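You operate a simulated robot arm through the tools that you are given. There is no shell and no other tool.

You run a simulated robot arm. Do the job below in one go: nothing can be reset, and whatever is moved stays where it is left.

## Task
Oil the middle of the offcut with the pad, then shut the pad in the square tin. A coat counts when it lies all over at full strength: go over it till it gets no stronger.

Only the result counts: the job must be done as asked and must still hold three seconds after the hand-in. Knocking over, shifting, dropping, spilling or breaking anything else fails it.

## Robot
A 6-joint arm with a two-finger gripper, fixed in place. Base frame: the origin is on the floor under the middle of its stand, x ahead of it, y to its left, z up; the work surface is at about z = 750. Units: mm, degrees, N and s.
With the tool pointing down near the work surface it reaches from about 320 to 680 mm from the base axis. Its first joint turns from -66.0 to 66.0 degrees. Payload 2.45 kg.
Tool frame: the origin (TCP) lies between the finger pads and is the grasp point; the fingertips stand 30 mm ahead of it; z points along the fingers, y is the line along which they close. The gripper opens to 106 mm; its body begins 79 mm behind the TCP.
Orientation is told as [roll, pitch, yaw] about the base's x, y, z axes, in that order, counted from this pose: with the fingers straight down and closing along the base's y, the tool's x points along the base's -x, its y along +y and its z along -z.

## Interface
- The arm moves only by the tool send_rows. Its argument "series" is text: rows parted by semicolons, each of 7 numbers parted by spaces: the shift along the tool's x, y, z in units of 300 mm (1.0 is 300 mm), then the turn, a rotation vector about the tool's x, y, z in units of 120 degrees (1.0 is 120 degrees), then the gripper command, from -1 (shut) to 1 (fully open), values between in proportion. In form: x y z wx wy wz jaw; .... A call has 1 to 20 rows; each row is the pose to reach, as a shift and turn from the pose commanded when the call began, along the tool's axes at that moment. A call with a number of a shift or a turn outside -1 to 1 is refused whole. A row lasts 0.2 s, in which the tool goes at most 50 mm and 8.6 degrees; a call with a longer step from one row to the next is refused whole, and so is a gripper value outside its range. A pose out of reach is approached as far as the arm can. The call stops where the force on the tool passes 50 N (or 10 N more than at its start, if that is more) or the arm is blocked; 0.2 s more then pass. The fingers move at their own pace (about 153 mm/s each) and stop on an object; they squeeze with about 34 N. The grip force told is the motor's: it shows also when the fingers shut on nothing. Time passes only in rows, and 0.2 s behind the last, so rows that repeat a pose let the fingers close. It gives the time, the measured TCP pose, the force on the tool (base axes), the opening and the grip force at its end, in the units of the frame above (readings bear some noise), with the torque about the TCP (base axes, N m) and any sound that the robot's microphone picked up.
- Cameras (640 x 400 px; columns grow to the right, rows downward): "scene" is fixed at [70.1, 419.6, 1407.5]; the picture's right is [-0.71, -0.70, 0.00], its down [-0.43, 0.44, -0.79] and it looks along [0.55, -0.56, -0.62] (base axes); focal length 368 px, centre (320, 200). "wrist" rides on the gripper at [76, -2, -106] in the tool frame; the picture's right is [0.02, 1.00, 0.00], its down [-0.78, 0.02, -0.62] and it looks along [-0.62, 0.01, 0.78] (tool axes); focal length 247 px, centre (320, 200). There is no depth. A picture from a camera that has moved, and an enlarged one, comes with that camera's place and axes in the base frame and with its lens. The place of the scene camera against the robot may be out by one fixed shift of up to 18 mm in any direction.
- camera(camera): a new picture of that camera. No time passes.
- zoom(camera, box): a new picture of the part [left, top, right, bottom] of that camera's present view, enlarged. No time passes.
- sign_off(): hands the job in; it is judged then, once.

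Places have to be worked out from the pictures, the camera data and where the tool is seen. Open the gripper and draw the arm clear of the work before you hand the job in, unless the task says otherwise.

The tools are called after "Request:" as a command line: name --argument value ..., lists and objects as JSON in quotes. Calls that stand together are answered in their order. send_rows: Moves the arm, as the interface text tells. Its arguments: {"type":"object","properties":{"series":{"type":"string"}},"required":["series"]} The other tools are called the same way: camera (camera) takes a picture; zoom (camera, box) takes an enlarged picture of a part of a camera's view; sign_off () hands the job in.

At the start:

```text
clock: 0.0
tool_pos: [334.1, -27.4, 1080.7]
orientation: [-0.1, 0.0, -0.1]
ft_force: [0.9, 1.0, 0.5]
torque: [0.01, -0.01, -0.03]
grip_width: 105.8
finger_force: 0.0
```

scene: 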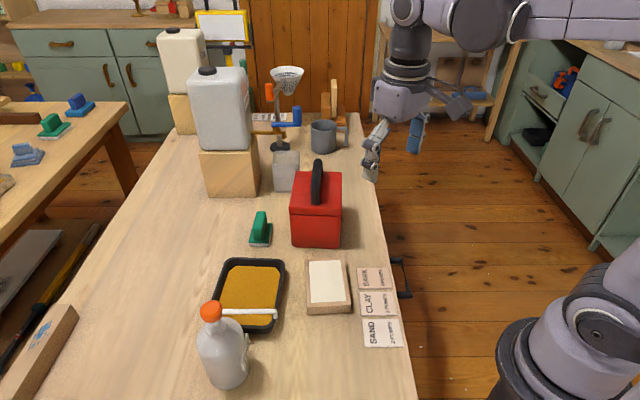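
wrist: 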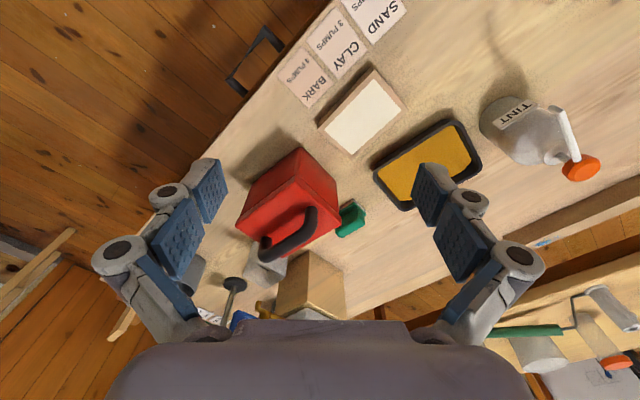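

The first pictures show a bench with a red box with a handle (perhaps the tin), a green pad, a tray of oil with a bar, and a board with a pale middle. I'll look closer at these before moving.

Request:
zoom --camera "scene" --box '[190, 140, 350, 260]'

Request:
zoom --camera "scene" --box '[190, 240, 420, 390]'

Request:
zoom --camera "scene" --box '[150, 20, 370, 180]'

Request:
zoom --camera "wrist" --box '[200, 80, 500, 280]'

Request:
zoom --camera "scene" --box '[0, 60, 160, 220]'

```text
3.33 times, centred on (270, 200) of scene
camera zoom: at [70.1, 419.6, 1407.5], right [-0.71, -0.7, 0.0], down [-0.43, 0.44, -0.79], along [0.55, -0.56, -0.62], focal length 1227 px, centre (487, 200)
```

zoom: 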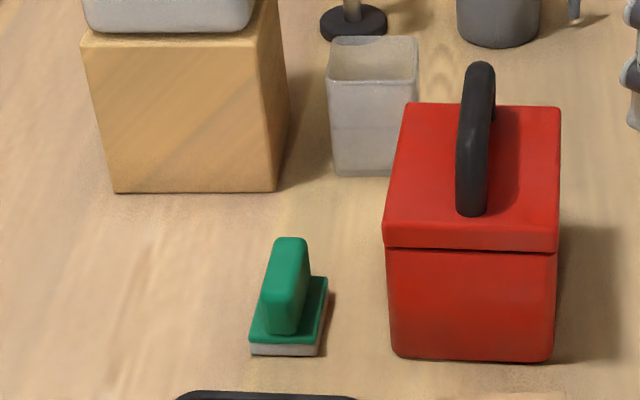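

```text
2.67 times, centred on (305, 315) of scene
camera zoom: at [70.1, 419.6, 1407.5], right [-0.71, -0.7, 0.0], down [-0.43, 0.44, -0.79], along [0.55, -0.56, -0.62], focal length 982 px, centre (360, -107)
```

zoom: 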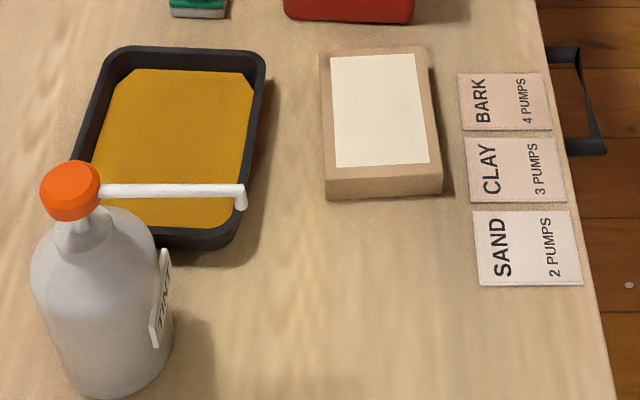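

```text
2.50 times, centred on (260, 100) of scene
camera zoom: at [70.1, 419.6, 1407.5], right [-0.71, -0.7, 0.0], down [-0.43, 0.44, -0.79], along [0.55, -0.56, -0.62], focal length 920 px, centre (470, 450)
```

zoom: 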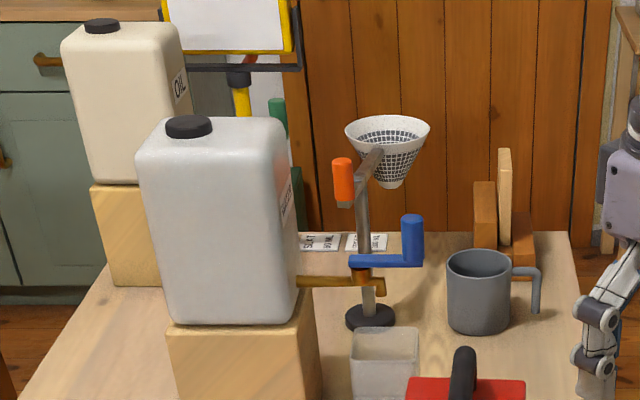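

```text
2.00 times, centred on (350, 180) of wrist
camera zoom: at [257.3, -28.1, 1188.0], right [-0.02, 1.0, 0.0], down [0.78, 0.02, 0.62], along [0.62, 0.01, -0.78], focal length 494 px, centre (260, 240)
```

zoom: 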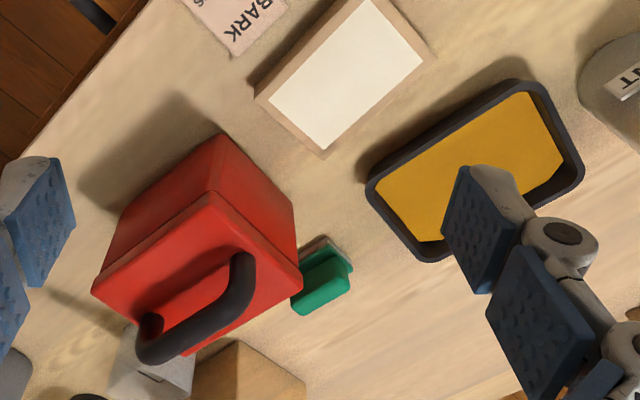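

```text
2.50 times, centred on (80, 140) of scene
camera zoom: at [70.1, 419.6, 1407.5], right [-0.71, -0.7, 0.0], down [-0.43, 0.44, -0.79], along [0.55, -0.56, -0.62], focal length 920 px, centre (920, 350)
```

zoom: 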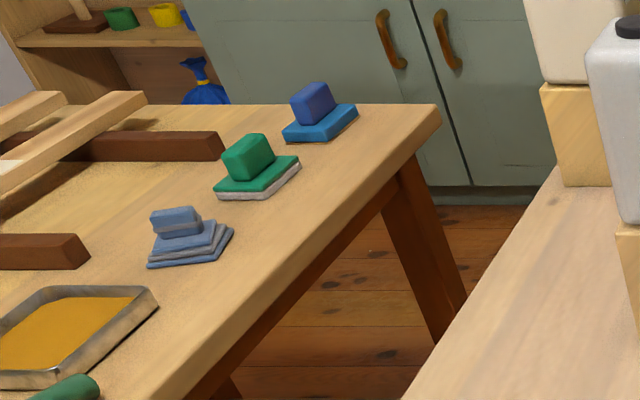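

I'll zoom in tighter on the red tin, the labels and the far cards to understand what each item is.

Request:
zoom --camera "scene" --box '[280, 150, 350, 255]'

Request:
zoom --camera "scene" --box '[230, 60, 360, 160]'

Request:
zoom --camera "scene" --box '[150, 10, 260, 100]'

Request:
zoom --camera "scene" --box '[240, 195, 290, 255]'

Request:
zoom --camera "scene" --box '[295, 250, 365, 320]'

Request:
zoom --camera "wrist" --box '[225, 140, 375, 260]'

```text
3.81 times, centred on (315, 202) of scene
camera zoom: at [70.1, 419.6, 1407.5], right [-0.71, -0.7, 0.0], down [-0.43, 0.44, -0.79], along [0.55, -0.56, -0.62], focal length 1403 px, centre (339, 190)
```

zoom: 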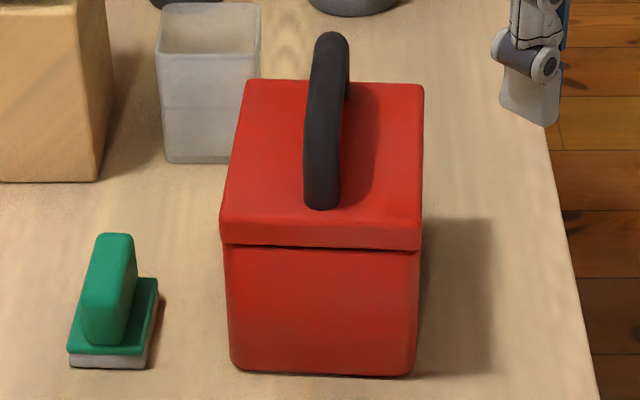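

```text
4.00 times, centred on (295, 110) of scene
camera zoom: at [70.1, 419.6, 1407.5], right [-0.71, -0.7, 0.0], down [-0.43, 0.44, -0.79], along [0.55, -0.56, -0.62], focal length 1473 px, centre (420, 560)
```

zoom: 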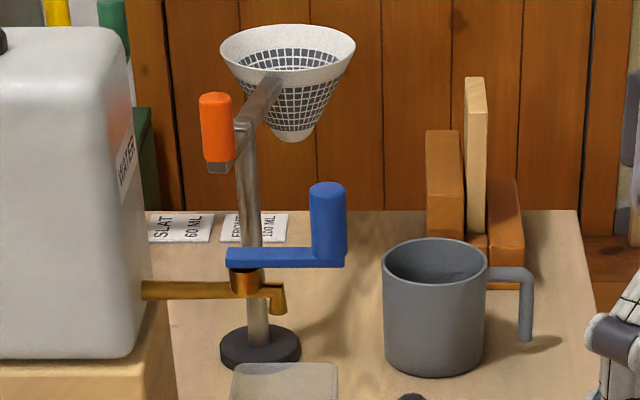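

```text
4.44 times, centred on (205, 55) of scene
camera zoom: at [70.1, 419.6, 1407.5], right [-0.71, -0.7, 0.0], down [-0.43, 0.44, -0.79], along [0.55, -0.56, -0.62], focal length 1636 px, centre (831, 844)
```

zoom: 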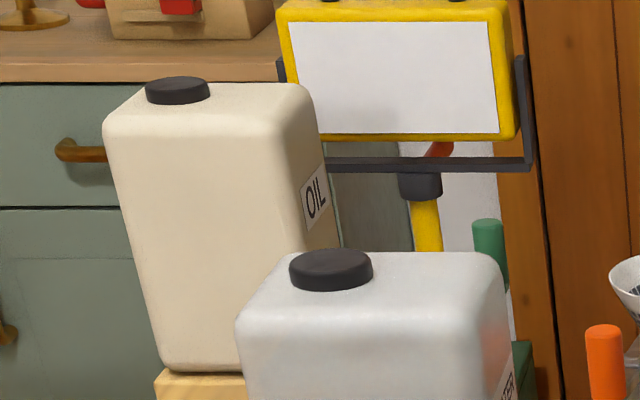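

```text
6.67 times, centred on (265, 225) of scene
camera zoom: at [70.1, 419.6, 1407.5], right [-0.71, -0.7, 0.0], down [-0.43, 0.44, -0.79], along [0.55, -0.56, -0.62], focal length 2455 px, centre (687, 33)
```

zoom: 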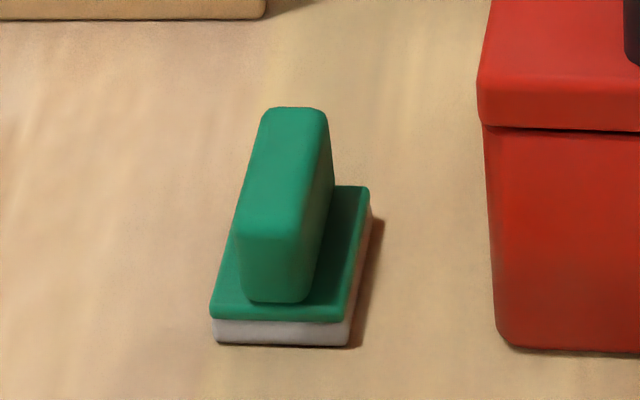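

```text
5.71 times, centred on (330, 285) of scene
camera zoom: at [70.1, 419.6, 1407.5], right [-0.71, -0.7, 0.0], down [-0.43, 0.44, -0.79], along [0.55, -0.56, -0.62], focal length 2104 px, centre (263, -286)
```

zoom: 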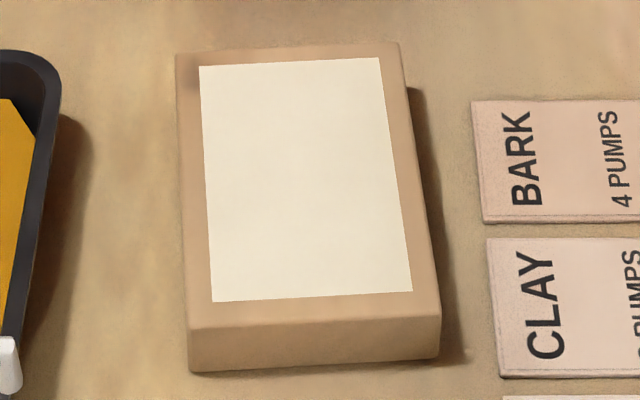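

```text
3.33 times, centred on (300, 200) of wrist
camera zoom: at [257.3, -28.1, 1188.0], right [-0.02, 1.0, 0.0], down [0.78, 0.02, 0.62], along [0.62, 0.01, -0.78], focal length 823 px, centre (387, 200)
```

zoom: 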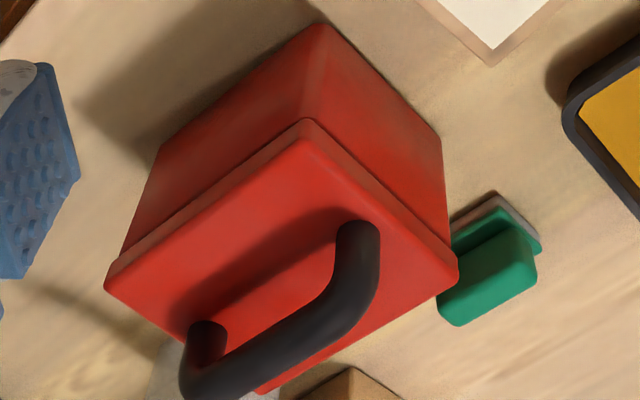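

Reading the pictures: the tin (red, lift-off lid with a black arch handle, about 100 mm tall) is near (560,-78), the green pad near (628,50), the oil tray near (512,190), and the offcut's pale middle near (413,44). Everything is aligned about 45° to the base. I'll turn the tool by -45° of yaw and hover high at about (495,71) for a better look.

Request:
send_rows --series "-0.0894 0.0547 0 0 0 0.0625 1; -0.1789 0.1093 0 0 0 0.125 1; -0.2683 0.164 0 0 0 0.1875 1; -0.3578 0.2187 0 0 0 0.25 1; -0.4472 0.2733 0 0 0 0.3125 1; -0.5367 0.328 0 0 0 0.375 1; -0.5367 0.328 0 0 0 0.375 1"

Request:
camera --camera "wrist"

Request:
camera --camera "scene"

```text
clock: 1.6
tool_pos: [495.6, 70.1, 1081.0]
orientation: [0.0, -0.1, -45.3]
ft_force: [0.2, 0.6, 0.6]
torque: [0.01, 0.01, -0.02]
grip_width: 106.2
finger_force: 0.1
```

```text
taken
camera wrist: at [439.9, 123.8, 1187.4], right [0.69, 0.72, 0.0], down [0.56, -0.54, 0.62], along [0.45, -0.43, -0.78], focal length 247 px, centre (320, 200)
```

wrist: 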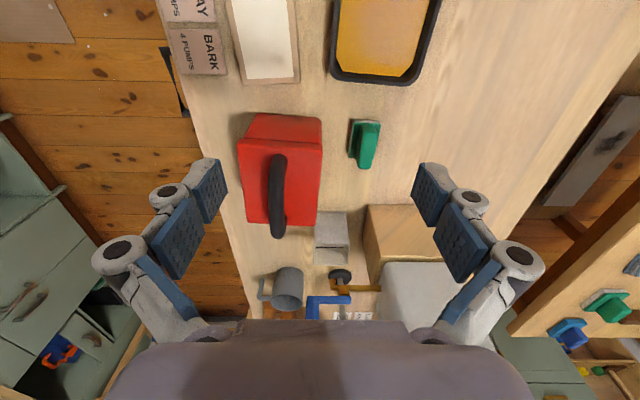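

```text
taken
```

scene: 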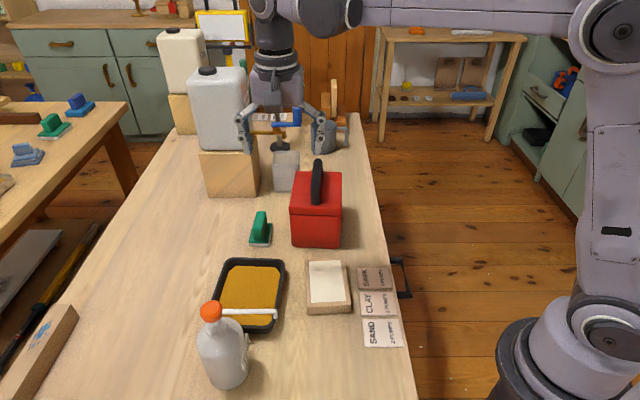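

The view is now aligned with the bench. I'll zoom the wrist view on the tin, pad, tray and offcut to measure them.

Request:
zoom --camera "wrist" --box '[220, 90, 400, 250]'

Request:
zoom --camera "wrist" --box '[210, 0, 450, 120]'

Request:
zoom --camera "wrist" --box '[225, 95, 335, 245]'

Request:
zoom --camera "wrist" --box '[335, 105, 395, 180]'

```text
2.50 times, centred on (310, 170) of wrist
camera zoom: at [439.9, 123.8, 1187.4], right [0.69, 0.72, 0.0], down [0.56, -0.54, 0.62], along [0.45, -0.43, -0.78], focal length 617 px, centre (345, 275)
```

zoom: 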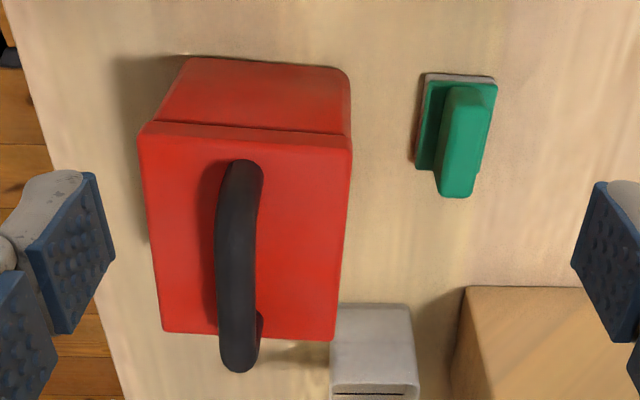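

```text
2.67 times, centred on (330, 60) of wrist
camera zoom: at [439.9, 123.8, 1187.4], right [0.69, 0.72, 0.0], down [0.56, -0.54, 0.62], along [0.45, -0.43, -0.78], focal length 659 px, centre (293, 573)
```

zoom: 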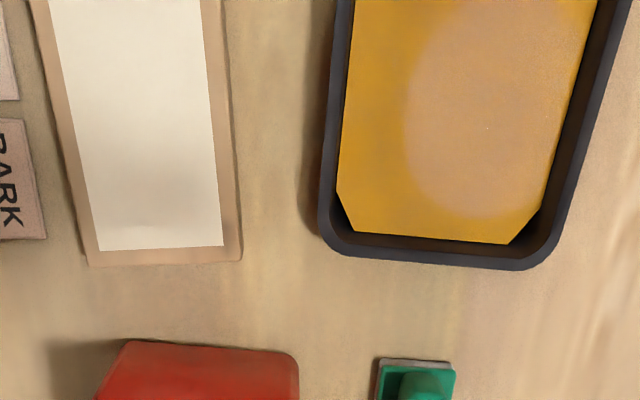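

```text
2.67 times, centred on (280, 170) of wrist
camera zoom: at [439.9, 123.8, 1187.4], right [0.69, 0.72, 0.0], down [0.56, -0.54, 0.62], along [0.45, -0.43, -0.78], focal length 659 px, centre (427, 280)
```

zoom: 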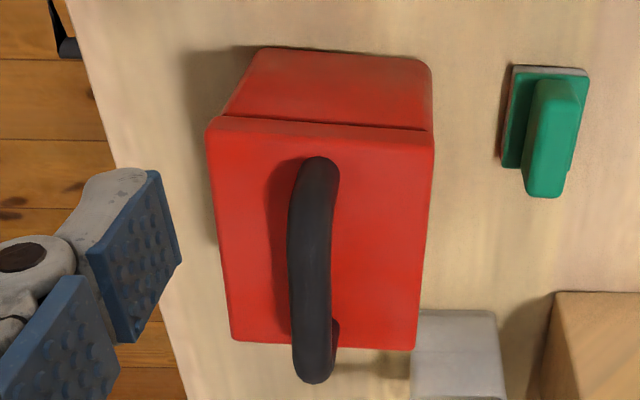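

```text
5.33 times, centred on (365, 142) of wrist
camera zoom: at [439.9, 123.8, 1187.4], right [0.69, 0.72, 0.0], down [0.56, -0.54, 0.62], along [0.45, -0.43, -0.78], focal length 1317 px, centre (80, 507)
```

zoom: 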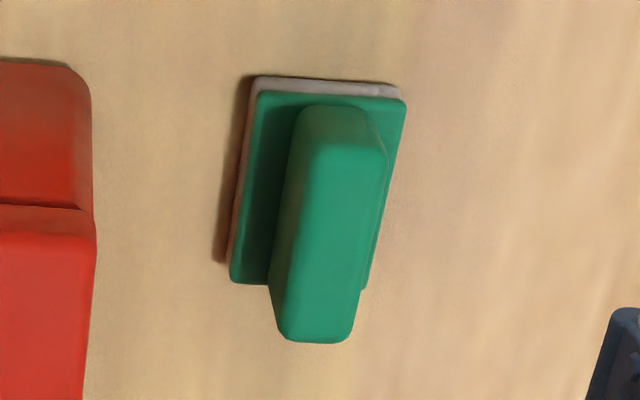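

The lid top works out at about z=873, centred at (563,-81), with its long axis near -49°. The handle bar is about 21 mm thick, at z≈919. Next I go to about (563,-81,1000) with yaw -49 for a closer look before gripping.

Request:
send_rows --series "-0.1033 -0.0389 0.054 0 0 0.0067 1; -0.2067 -0.0779 0.108 0 0 0.0133 1; -0.31 -0.1168 0.162 0 0 0.02 1; -0.4133 -0.1558 0.216 0 0 0.0267 1; -0.5167 -0.1947 0.27 0 0 0.0333 1; -0.5167 -0.1947 0.27 0 0 0.0333 1"

Request:
camera --camera "wrist"

Request:
camera --camera "scene"

```text
clock: 3.0
tool_pos: [562.5, -80.2, 1001.4]
orientation: [0.0, -0.1, -49.0]
ft_force: [-0.1, 0.5, 1.6]
torque: [0.0, 0.03, 0.0]
grip_width: 105.9
finger_force: 0.1
```

```text
taken
camera wrist: at [511.7, -23.0, 1107.3], right [0.74, 0.67, 0.0], down [0.53, -0.58, 0.62], along [0.42, -0.46, -0.78], focal length 247 px, centre (320, 200)
```

wrist: 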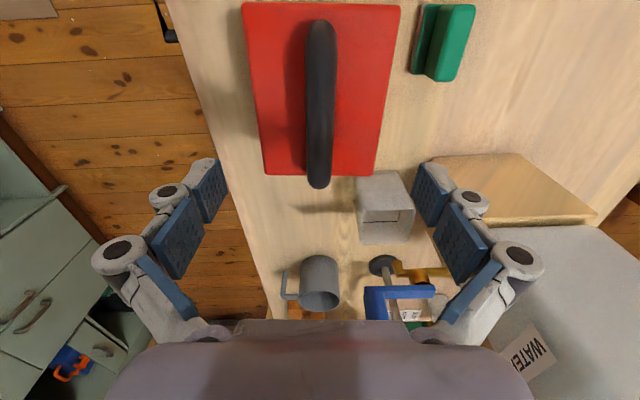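

```text
taken
```

scene: 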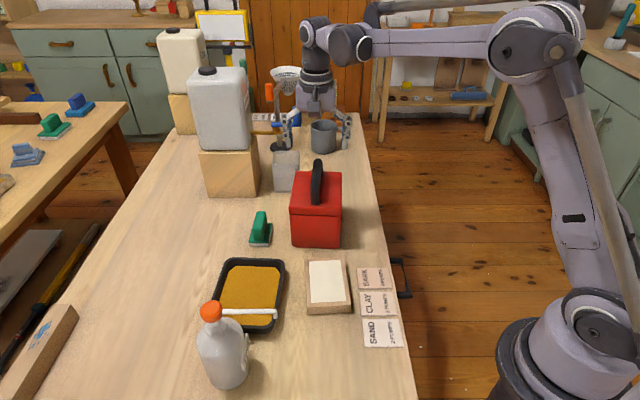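

The tool is centred over the lid (lid centre about (562,-80)), with the handle bar right between the fingers. I descend to TCP z≈917, which leaves the fingertips about 13 mm above the lid.

Request:
send_rows --series "0 0 0.1 0 0 0 1; 0 0 0.2 0 0 0 1; 0 0 0.28 0 0 0 1; 0 0 0.28 0 0 0 1"

Request:
camera --camera "wrist"

Request:
zoom --camera "scene" --box '[260, 100, 380, 260]'

```text
clock: 4.0
tool_pos: [563.7, -79.2, 914.9]
orientation: [0.0, -0.1, -49.2]
ft_force: [-0.6, 0.3, -0.9]
torque: [0.0, 0.03, -0.02]
grip_width: 105.9
finger_force: 0.0
```

```text
taken
camera wrist: at [512.0, -23.3, 1022.3], right [0.74, 0.67, 0.0], down [0.52, -0.58, 0.62], along [0.42, -0.46, -0.78], focal length 247 px, centre (320, 200)
```

wrist: 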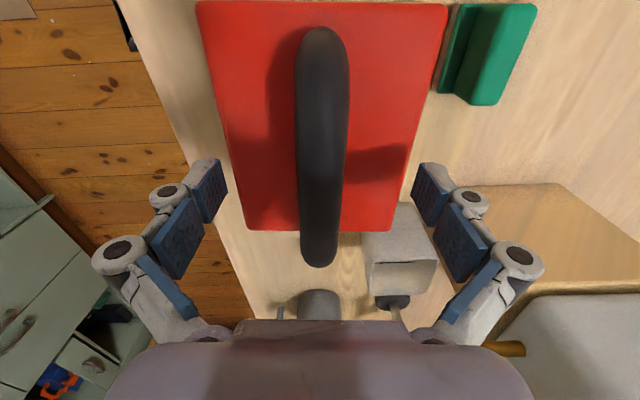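

```text
2.50 times, centred on (320, 180) of scene
camera zoom: at [70.1, 419.6, 1407.5], right [-0.71, -0.7, 0.0], down [-0.43, 0.44, -0.79], along [0.55, -0.56, -0.62], focal length 920 px, centre (320, 250)
```

zoom: 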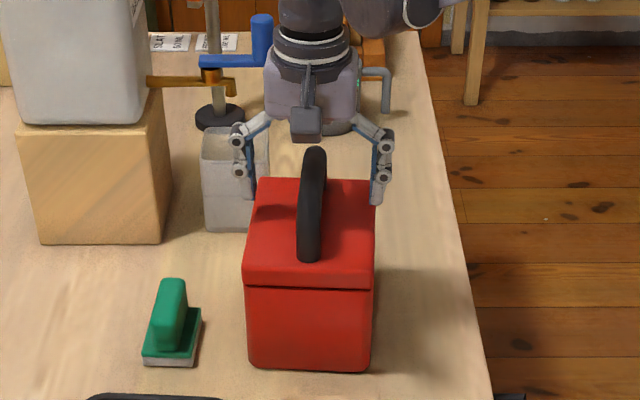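

The handle sits between the fingers and the tips are above the lid with no contact force. I close on the handle.

Request:
send_rows --series "0 0 0 0 0 0 -1; 0 0 0 0 0 0 -1; 0 0 0 0 0 0 -1; 0 0 0 0 0 0 -1"

Request:
camera --camera "wrist"

```text
clock: 5.0
tool_pos: [563.7, -80.4, 916.3]
orientation: [-0.1, -0.1, -49.1]
ft_force: [1.0, -0.6, 8.9]
torque: [-0.03, 0.02, 0.24]
grip_width: 19.9
finger_force: 34.0
```

```text
taken
camera wrist: at [512.0, -23.3, 1022.9], right [0.74, 0.67, 0.0], down [0.52, -0.58, 0.62], along [0.42, -0.46, -0.78], focal length 247 px, centre (320, 200)
```

wrist: 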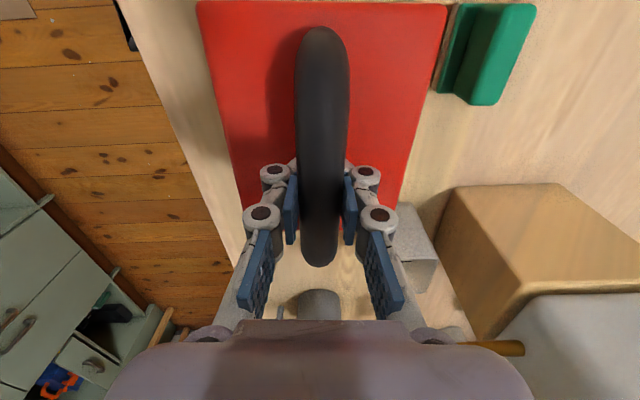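

The handle is gripped (opening 19.9 mm, 34 N). I lift gently in small steps to see whether the lid comes off or is held.

Request:
send_rows --series "0 0 -0.015 0 0 0 -1; 0 0 -0.03 0 0 0 -1; 0 0 -0.05 0 0 0 -1; 0 0 -0.07 0 0 0 -1; 0 0 -0.07 0 0 0 -1"

Request:
zoom --camera "scene" --box '[260, 100, 380, 260]'

Request:
camera --camera "wrist"

```text
clock: 6.2
tool_pos: [563.3, -80.0, 937.5]
orientation: [0.0, -0.1, -49.1]
ft_force: [-1.2, 1.9, -3.4]
torque: [0.09, -0.12, 0.07]
grip_width: 19.6
finger_force: 33.6
```

```text
2.50 times, centred on (320, 180) of scene
camera zoom: at [70.2, 419.6, 1407.5], right [-0.71, -0.7, 0.0], down [-0.43, 0.44, -0.79], along [0.55, -0.56, -0.62], focal length 920 px, centre (320, 250)
```

zoom: 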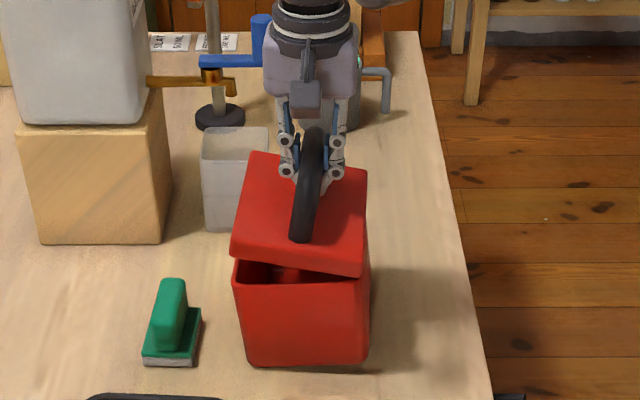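

```text
taken
camera wrist: at [512.0, -23.2, 1044.4], right [0.74, 0.67, 0.0], down [0.52, -0.58, 0.62], along [0.42, -0.46, -0.78], focal length 247 px, centre (320, 200)
```

wrist: 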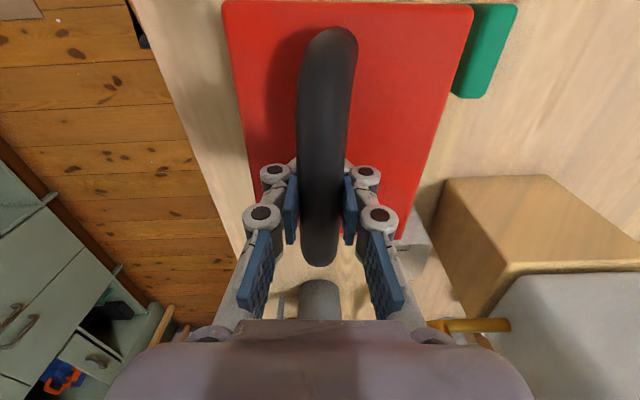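

The lid looks tilted, with the side toward +w raised. I'll zoom in to see whether it is hinged, stuck on one side, or dragging the tin.

Request:
zoom --camera "scene" --box '[280, 150, 350, 255]'

Request:
zoom --camera "wrist" --box '[200, 0, 520, 280]'

```text
3.81 times, centred on (315, 202) of scene
camera zoom: at [70.2, 419.6, 1407.5], right [-0.71, -0.7, 0.0], down [-0.43, 0.44, -0.79], along [0.55, -0.56, -0.62], focal length 1403 px, centre (339, 190)
```

zoom: 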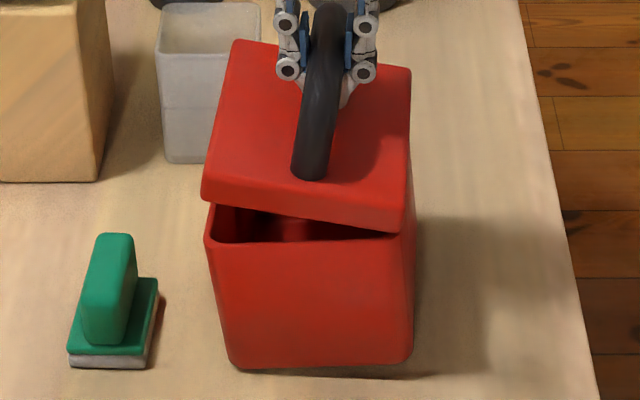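

```text
1.43 times, centred on (360, 140) of wrist
camera zoom: at [512.0, -23.2, 1044.4], right [0.74, 0.67, 0.0], down [0.52, -0.58, 0.62], along [0.42, -0.46, -0.78], focal length 353 px, centre (263, 286)
```

zoom: 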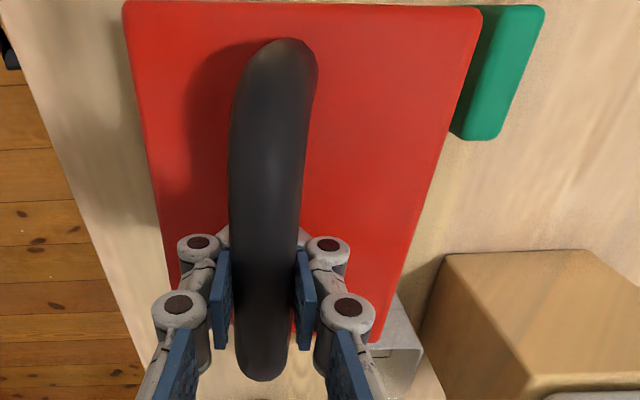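

The tin's -w side is lifting while its lid opens only on the +w side, so the lid is hinged along the -w long edge. I'll set it straight back down gently and then open it on an arc instead.

Request:
send_rows --series "0 0 0.02 0 0 0 -1; 0 0 0.04 0 0 0 -1; 0 0 0.055 0 0 0 -1; 0 0 0.07 0 0 0 -1; 0 0 0.07 0 0 0 -1"

Request:
zoom --camera "scene" --box '[280, 150, 350, 255]'

Request:
camera --camera "wrist"

```text
clock: 7.4
tool_pos: [563.9, -79.2, 918.0]
orientation: [0.1, -0.2, -49.0]
ft_force: [9.9, 2.5, 20.5]
torque: [-0.1, -0.01, 0.01]
grip_width: 19.4
finger_force: 34.2
```

```text
3.81 times, centred on (315, 202) of scene
camera zoom: at [70.0, 419.7, 1407.5], right [-0.71, -0.7, 0.0], down [-0.43, 0.44, -0.79], along [0.55, -0.56, -0.62], focal length 1403 px, centre (339, 190)
```

zoom: 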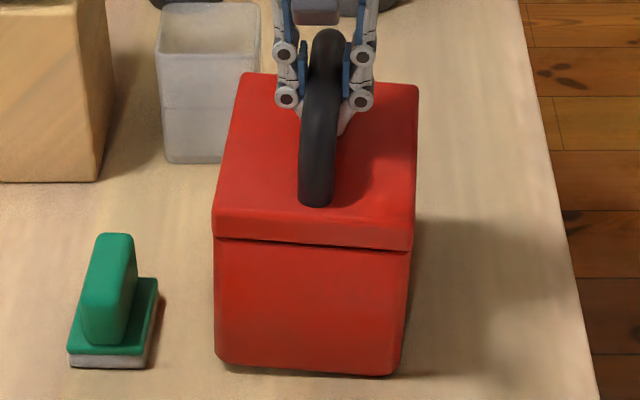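

```text
taken
camera wrist: at [512.3, -22.2, 1024.2], right [0.74, 0.67, 0.0], down [0.52, -0.58, 0.62], along [0.42, -0.46, -0.78], focal length 247 px, centre (320, 200)
```

wrist: 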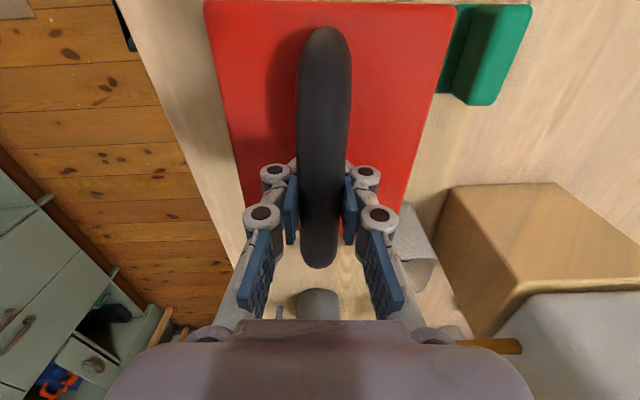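

The tin is back on the bench, about 9 mm further in +w, but I'm still pressing on it with about 20 N. I'll open the gripper to let it settle and then look again.

Request:
send_rows --series "0 0 -0.005 0 0 0 -0.4; 0 0 -0.005 0 0 0 0.2; 0 0 -0.005 0 0 0 0.6; 0 0 -0.005 0 0 0 0.6; 0 0 -0.1 0 0 0 0.6; 0 0 -0.25 0 0 0 0.6; 0 0 -0.25 0 0 0 0.6"

Request:
zoom --camera "scene" --box '[280, 150, 350, 255]'

Request:
camera --camera "wrist"

```text
clock: 9.0
tool_pos: [562.1, -80.1, 993.2]
orientation: [-0.1, -0.1, -49.0]
ft_force: [0.5, -0.5, 0.9]
torque: [-0.02, 0.0, 0.01]
grip_width: 84.9
finger_force: 0.1
```

```text
3.81 times, centred on (315, 202) of scene
camera zoom: at [70.1, 419.6, 1407.5], right [-0.71, -0.7, 0.0], down [-0.43, 0.44, -0.79], along [0.55, -0.56, -0.62], focal length 1403 px, centre (339, 190)
```

zoom: 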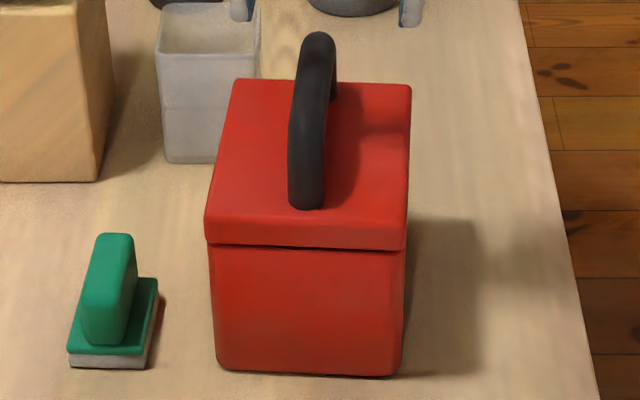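

```text
taken
camera wrist: at [511.5, -22.2, 1099.5], right [0.74, 0.67, 0.0], down [0.52, -0.58, 0.62], along [0.42, -0.46, -0.78], focal length 247 px, centre (320, 200)
```

wrist: 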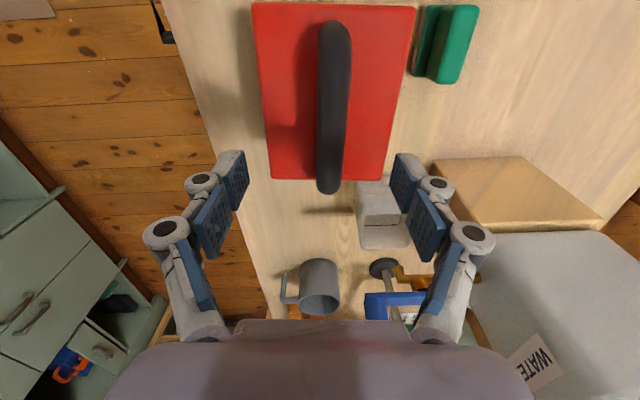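

The tin has settled closed, now centred near (569,-73). I'll zoom on the handle to get its height and shape for planning the opening arc.

Request:
zoom --camera "wrist" --box '[240, 0, 430, 210]'

Request:
zoom --camera "scene" --box '[295, 150, 345, 215]'

```text
1.90 times, centred on (335, 105) of wrist
camera zoom: at [511.5, -22.2, 1099.5], right [0.74, 0.67, 0.0], down [0.52, -0.58, 0.62], along [0.42, -0.46, -0.78], focal length 470 px, centre (291, 381)
```

zoom: 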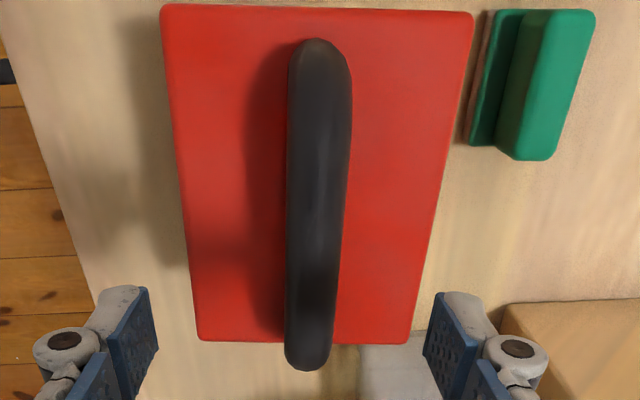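

```text
6.15 times, centred on (320, 182) of scene
camera zoom: at [70.1, 419.6, 1407.5], right [-0.71, -0.7, 0.0], down [-0.43, 0.44, -0.79], along [0.55, -0.56, -0.62], focal length 2266 px, centre (320, 308)
```

zoom: 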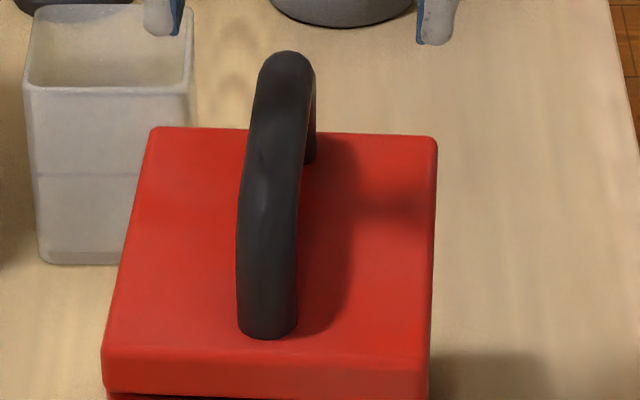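

The handle bar is about 23 mm thick with its centre near z≈919, and the hinge line should be near z≈851 on the -w edge. Before gripping, I test the opening arc in free air (about 75 mm above) to check that the arm can tilt along with the lid.

Request:
send_rows --series "0 -0.0333 -0.025 -0.0667 0 0 0.6; 0 -0.07 -0.045 -0.1333 0 0 0.6; 0 -0.109 -0.0597 -0.2 0 0 0.6; 0 -0.1497 -0.069 -0.2667 0 0 0.6; 0 -0.1913 -0.0723 -0.3333 0 0 0.6; 0 -0.233 -0.07 -0.4 0 0 0.6; 0 -0.274 -0.0617 -0.4667 0 0 0.6; 0 -0.3133 -0.048 -0.5333 0 0 0.6; 0 -0.3503 -0.0287 -0.6 0 0 0.6; 0 -0.3843 -0.0047 -0.6667 0 0 0.6; 0 -0.4147 0.024 -0.7333 0 0 0.6; 0 -0.4147 0.024 -0.7333 0 0 0.6"

Request:
camera --camera "scene"

Request:
camera --camera "wrist"

```text
clock: 11.6
tool_pos: [468.9, -161.1, 983.9]
orientation: [88.1, 0.0, -49.1]
ft_force: [0.2, 0.0, -0.6]
torque: [0.02, -0.01, -0.02]
grip_width: 84.7
finger_force: 0.1
```

```text
taken
```

scene: 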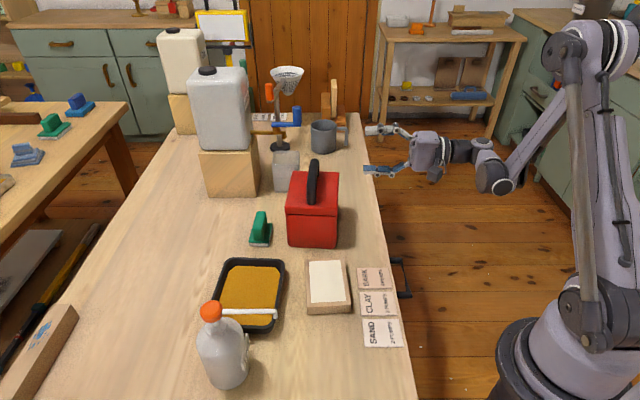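

```text
taken
camera wrist: at [338.4, -173.1, 986.7], right [0.01, 0.04, 1.0], down [0.04, -1.0, 0.04], along [1.0, 0.04, -0.01], focal length 247 px, centre (320, 200)
```

wrist: 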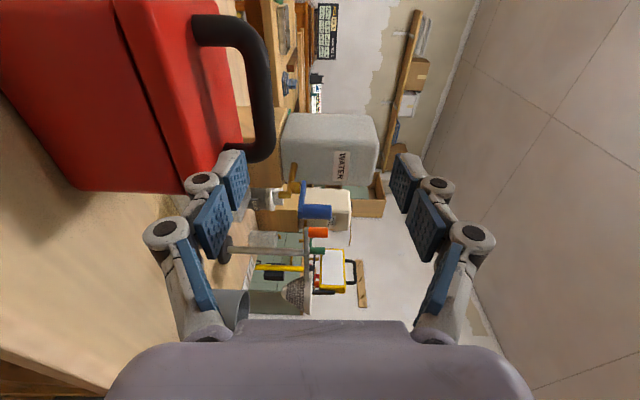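

The arm follows the full arc without trouble, and this side view shows the hinge side of the tin. I'll zoom in to read the heights of the hinge, lid and handle.

Request:
zoom --camera "wrist" --box '[0, 0, 300, 200]'

Request:
zoom --camera "wrist" --box '[100, 0, 290, 190]'

```text
2.00 times, centred on (150, 100) of wrist
camera zoom: at [338.4, -173.1, 986.7], right [0.01, 0.04, 1.0], down [0.04, -1.0, 0.04], along [1.0, 0.04, -0.01], focal length 494 px, centre (660, 400)
```

zoom: 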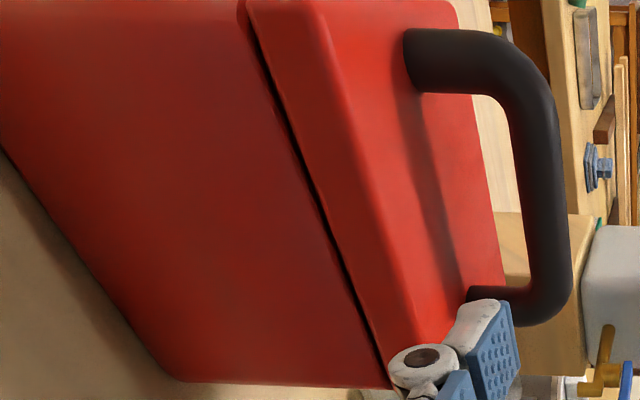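

```text
2.11 times, centred on (195, 95) of wrist
camera zoom: at [338.4, -173.1, 986.7], right [0.01, 0.04, 1.0], down [0.04, -1.0, 0.04], along [1.0, 0.04, -0.01], focal length 520 px, centre (583, 421)
```

zoom: 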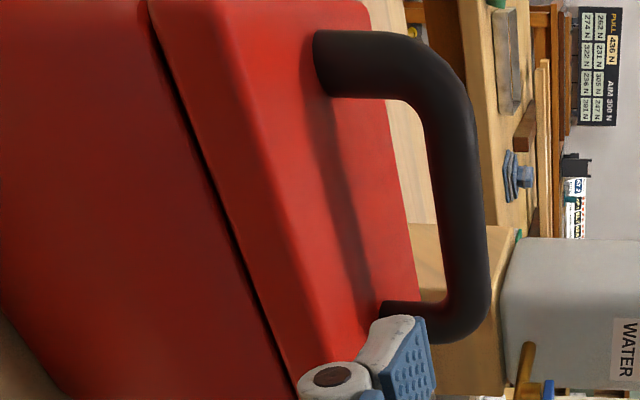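

The side view puts the bar centre at z≈924, the lid top at 874 and the hinge line at about z≈855. I swing back upright over the handle, shifted about 9 mm in +w to match the tin's new place, and then check the alignment.

Request:
send_rows --series "0 0.0033 0.037 0.0611 0 0 0.6; 0 0.0066 0.0739 0.1222 0 0 0.6; 0 0.0099 0.1109 0.1833 0 0 0.6; 0 0.0132 0.1478 0.2444 0 0 0.6; 0 0.0165 0.1848 0.3056 0 0 0.6; 0 0.0198 0.2218 0.3667 0 0 0.6; 0 0.023 0.2587 0.4278 0 0 0.6; 0 0.0263 0.2957 0.4889 0 0 0.6; 0 0.0296 0.3327 0.55 0 0 0.6; 0 0.0329 0.3696 0.6111 0 0 0.6; 0 0.0362 0.4066 0.6722 0 0 0.6; 0 0.0395 0.4436 0.7333 0 0 0.6; 0 0.0395 0.4436 0.7333 0 0 0.6"

Request:
camera --camera "wrist"

Request:
zoom --camera "wrist" --box '[240, 0, 430, 210]'

```text
clock: 14.4
tool_pos: [569.1, -74.2, 991.7]
orientation: [-0.1, -0.2, -49.2]
ft_force: [-0.4, 0.4, 0.5]
torque: [-0.02, -0.01, 0.0]
grip_width: 84.6
finger_force: 0.1
```

```text
taken
camera wrist: at [518.6, -17.1, 1098.3], right [0.74, 0.67, 0.0], down [0.53, -0.58, 0.62], along [0.42, -0.46, -0.78], focal length 247 px, centre (320, 200)
```

wrist: 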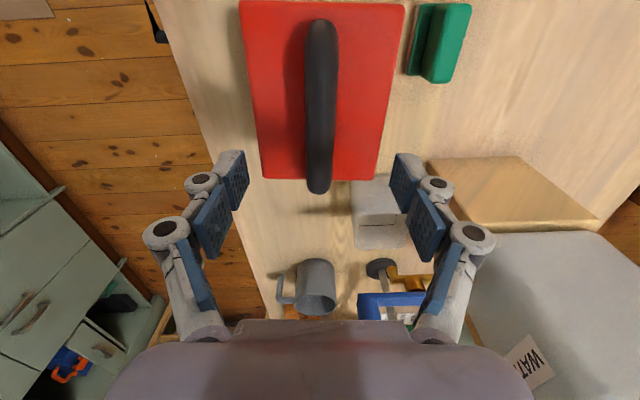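

```text
1.90 times, centred on (335, 105) of wrist
camera zoom: at [518.6, -17.1, 1098.3], right [0.74, 0.67, 0.0], down [0.53, -0.58, 0.62], along [0.42, -0.46, -0.78], focal length 470 px, centre (291, 381)
```

zoom: 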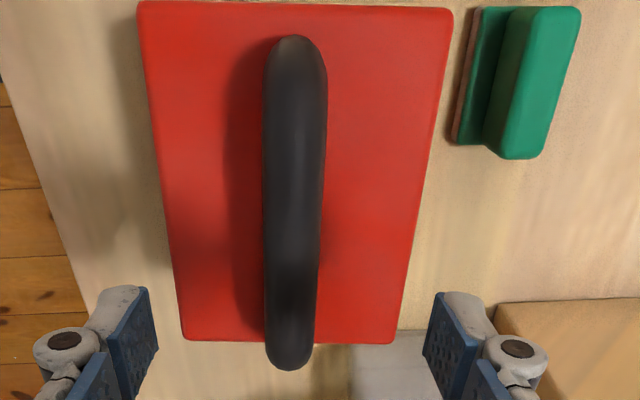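

The bar is centred between the fingers. I descend 68 mm to bar height (TCP z≈923) and close.

Request:
send_rows --series "0 0 0.08 0 0 0 0.6; 0 0 0.16 0 0 0 0.6; 0 0 0.227 0 0 0 0.6; 0 0 0.227 0 0 0 0.6; 0 0 0.227 0 0 0 -0.3; 0 0 0.227 0 0 0 -1; 0 0 0.227 0 0 0 -1; 0 0 0.227 0 0 0 -1"

Request:
camera --camera "wrist"

```text
clock: 16.2
tool_pos: [571.3, -73.8, 922.8]
orientation: [-0.1, -0.1, -49.1]
ft_force: [-1.5, -1.1, -0.1]
torque: [0.01, 0.0, -0.08]
grip_width: 19.3
finger_force: 33.4
```

```text
taken
camera wrist: at [518.6, -17.3, 1030.1], right [0.74, 0.67, 0.0], down [0.52, -0.58, 0.62], along [0.42, -0.46, -0.78], focal length 247 px, centre (320, 200)
```

wrist: 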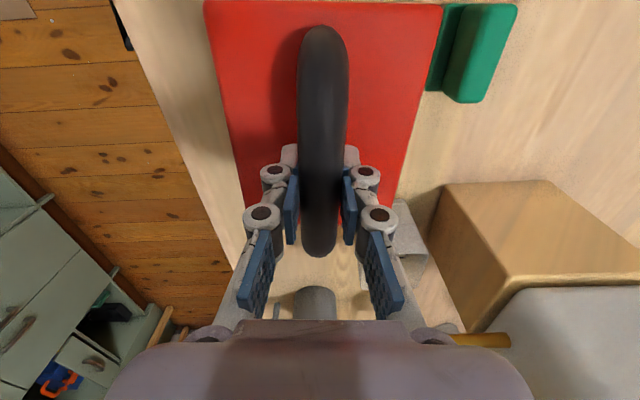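

The grip is firm with almost no side load. I open the first 16° of the arc slowly and check the forces and the tin.

Request:
send_rows --series "0 -0.0163 -0.013 -0.0333 0 0 -1; 0 -0.0333 -0.025 -0.0667 0 0 -1; 0 -0.0513 -0.0357 -0.1 0 0 -1; 0 -0.07 -0.045 -0.1333 0 0 -1; 0 -0.07 -0.045 -0.1333 0 0 -1"

Request:
zoom --camera "scene" --box '[280, 150, 350, 255]'

Request:
camera --camera "wrist"

```text
clock: 17.4
tool_pos: [553.2, -88.3, 938.1]
orientation: [16.1, -0.1, -49.0]
ft_force: [0.1, -1.7, 0.0]
torque: [0.13, 0.02, 0.03]
grip_width: 20.4
finger_force: 33.8
```

```text
3.81 times, centred on (315, 202) of scene
camera zoom: at [70.2, 419.5, 1407.5], right [-0.71, -0.7, 0.0], down [-0.43, 0.44, -0.79], along [0.55, -0.56, -0.62], focal length 1403 px, centre (339, 190)
```

zoom: 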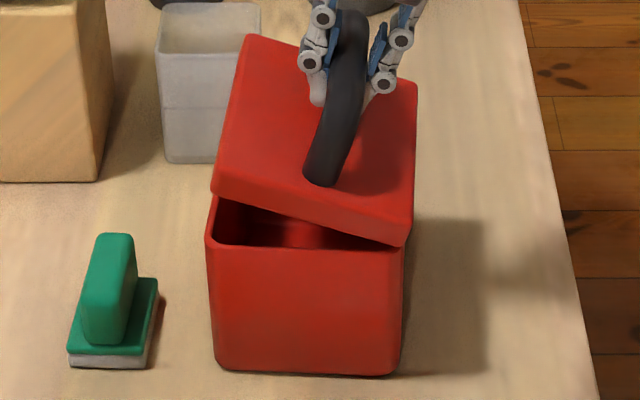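

```text
taken
camera wrist: at [480.4, -50.3, 1039.5], right [0.71, 0.65, 0.28], down [0.39, -0.69, 0.6], along [0.58, -0.32, -0.75], focal length 247 px, centre (320, 200)
```

wrist: 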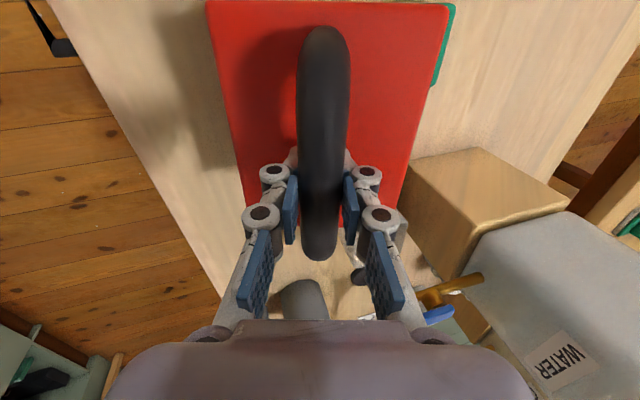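

The lid hinges cleanly and the tin stays flat with almost no force. The same local arc applies in the tool frame, so I continue another 32°.

Request:
send_rows --series "0 -0.0163 -0.013 -0.0333 0 0 -1; 0 -0.0333 -0.025 -0.0667 0 0 -1; 0 -0.0513 -0.0357 -0.1 0 0 -1; 0 -0.07 -0.045 -0.1333 0 0 -1; 0 -0.0892 -0.053 -0.1667 0 0 -1; 0 -0.109 -0.0597 -0.2 0 0 -1; 0 -0.1292 -0.065 -0.2333 0 0 -1; 0 -0.1497 -0.069 -0.2667 0 0 -1; 0 -0.1497 -0.069 -0.2667 0 0 -1"

Request:
zoom --camera "scene" --box '[260, 120, 380, 260]'

```text
clock: 19.4
tool_pos: [518.4, -118.8, 944.7]
orientation: [48.1, -0.1, -49.0]
ft_force: [1.0, 0.3, -0.3]
torque: [0.1, 0.04, -0.01]
grip_width: 20.3
finger_force: 34.3
```

```text
2.86 times, centred on (320, 190) of scene
camera zoom: at [70.2, 419.6, 1407.5], right [-0.71, -0.7, 0.0], down [-0.43, 0.44, -0.79], along [0.55, -0.56, -0.62], focal length 1052 px, centre (320, 229)
```

zoom: 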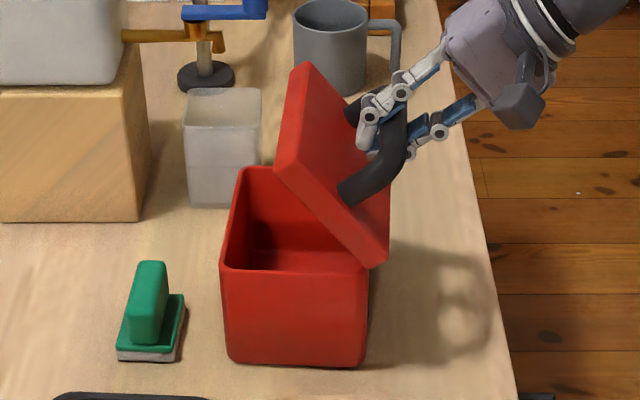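

The lid is at 48° and everything is calm. I continue to 80°.

Request:
send_rows --series "0 -0.0163 -0.013 -0.0333 0 0 -1; 0 -0.0333 -0.025 -0.0667 0 0 -1; 0 -0.0513 -0.0357 -0.1 0 0 -1; 0 -0.07 -0.045 -0.1333 0 0 -1; 0 -0.0892 -0.053 -0.1667 0 0 -1; 0 -0.109 -0.0597 -0.2 0 0 -1; 0 -0.1292 -0.065 -0.2333 0 0 -1; 0 -0.1497 -0.069 -0.2667 0 0 -1; 0 -0.1497 -0.069 -0.2667 0 0 -1"

Request:
zoom --camera "scene" --box '[260, 120, 380, 260]'

```text
clock: 21.4
tool_pos: [482.3, -149.7, 924.6]
orientation: [80.2, 0.0, -49.2]
ft_force: [-2.7, -2.9, 3.6]
torque: [0.0, 0.09, -0.08]
grip_width: 19.6
finger_force: 34.1
```

```text
2.86 times, centred on (320, 190) of scene
camera zoom: at [70.0, 419.5, 1407.5], right [-0.71, -0.7, 0.0], down [-0.43, 0.44, -0.79], along [0.55, -0.56, -0.62], focal length 1052 px, centre (320, 229)
```

zoom: 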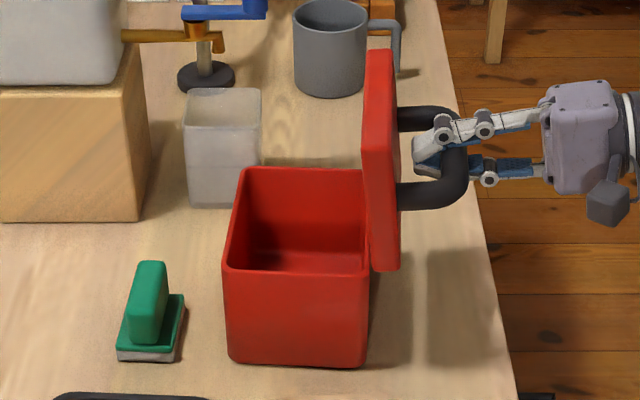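

The lid is nearly upright. I continue slowly past vertical, watching for a stop.

Request:
send_rows --series "0 -0.0081 -0.0067 -0.0167 0 0 -1; 0 -0.0163 -0.013 -0.0333 0 0 -1; 0 -0.0247 -0.0192 -0.05 0 0 -1; 0 -0.0333 -0.025 -0.0667 0 0 -1; 0 -0.0422 -0.0305 -0.0833 0 0 -1; 0 -0.0513 -0.0357 -0.1 0 0 -1; 0 -0.0513 -0.0357 -0.1 0 0 -1"

Request:
zoom --camera "scene" --box '[260, 120, 380, 260]'

```text
clock: 23.0
tool_pos: [480.3, -165.0, 916.6]
orientation: [91.9, -0.1, -48.9]
ft_force: [0.7, 1.8, 0.2]
torque: [-0.09, 0.14, 0.19]
grip_width: 19.5
finger_force: 34.5
out of reach, approached as far as the arm can: row 5, 6, 7
```

```text
2.86 times, centred on (320, 190) of scene
camera zoom: at [70.2, 419.6, 1407.5], right [-0.71, -0.7, 0.0], down [-0.43, 0.44, -0.79], along [0.55, -0.56, -0.62], focal length 1052 px, centre (320, 229)
```

zoom: 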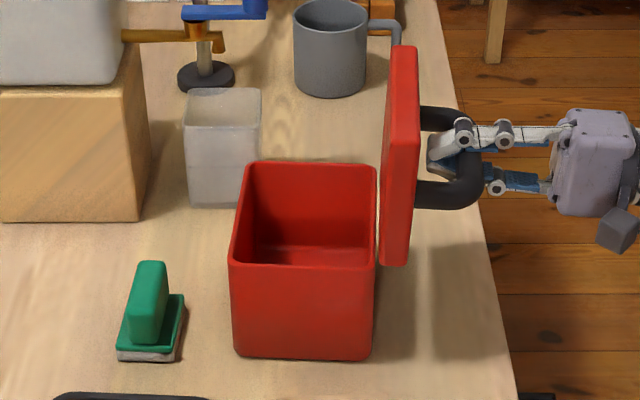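

The arm hit its reach limit at about 92° and slid the tin slightly along its length, but it stands flat. The lid is now just past vertical, so I open the jaws only a little as a cage to see which way the lid wants to go.

Request:
send_rows --series "0 0 0 0 0 0 -0.55; 0 0 0 0 0 0 -0.45; 0 0 0 0 0 0 -0.45"

Request:
zoom --camera "scene" --box '[260, 120, 380, 260]'

Request:
camera --camera "wrist"

```text
clock: 23.8
tool_pos: [479.9, -165.4, 918.0]
orientation: [92.0, -0.1, -48.9]
ft_force: [0.9, 1.1, -0.5]
torque: [0.0, 0.03, -0.02]
grip_width: 29.4
finger_force: 0.2
```

```text
2.86 times, centred on (320, 190) of scene
camera zoom: at [70.2, 419.6, 1407.5], right [-0.71, -0.7, 0.0], down [-0.43, 0.44, -0.79], along [0.55, -0.56, -0.62], focal length 1052 px, centre (320, 229)
```

zoom: 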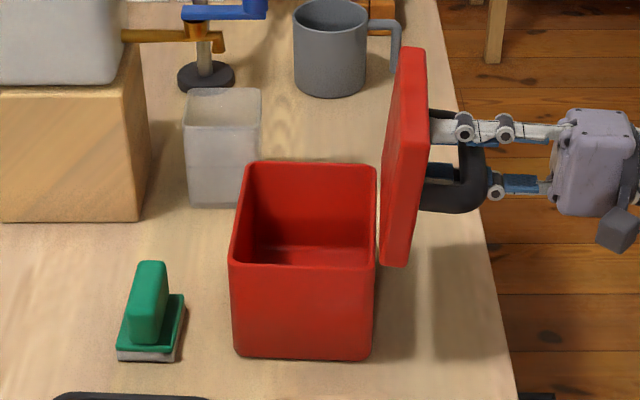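

```text
taken
camera wrist: at [349.3, -176.8, 911.7], right [-0.04, 0.0, 1.0], down [0.05, -1.0, 0.0], along [1.0, 0.04, 0.04], focal length 247 px, centre (320, 200)
```

wrist: 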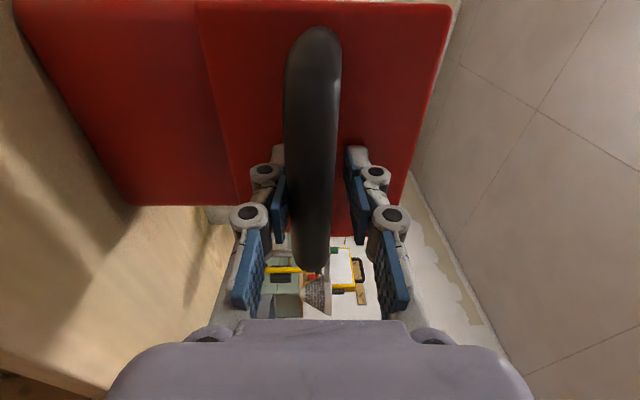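

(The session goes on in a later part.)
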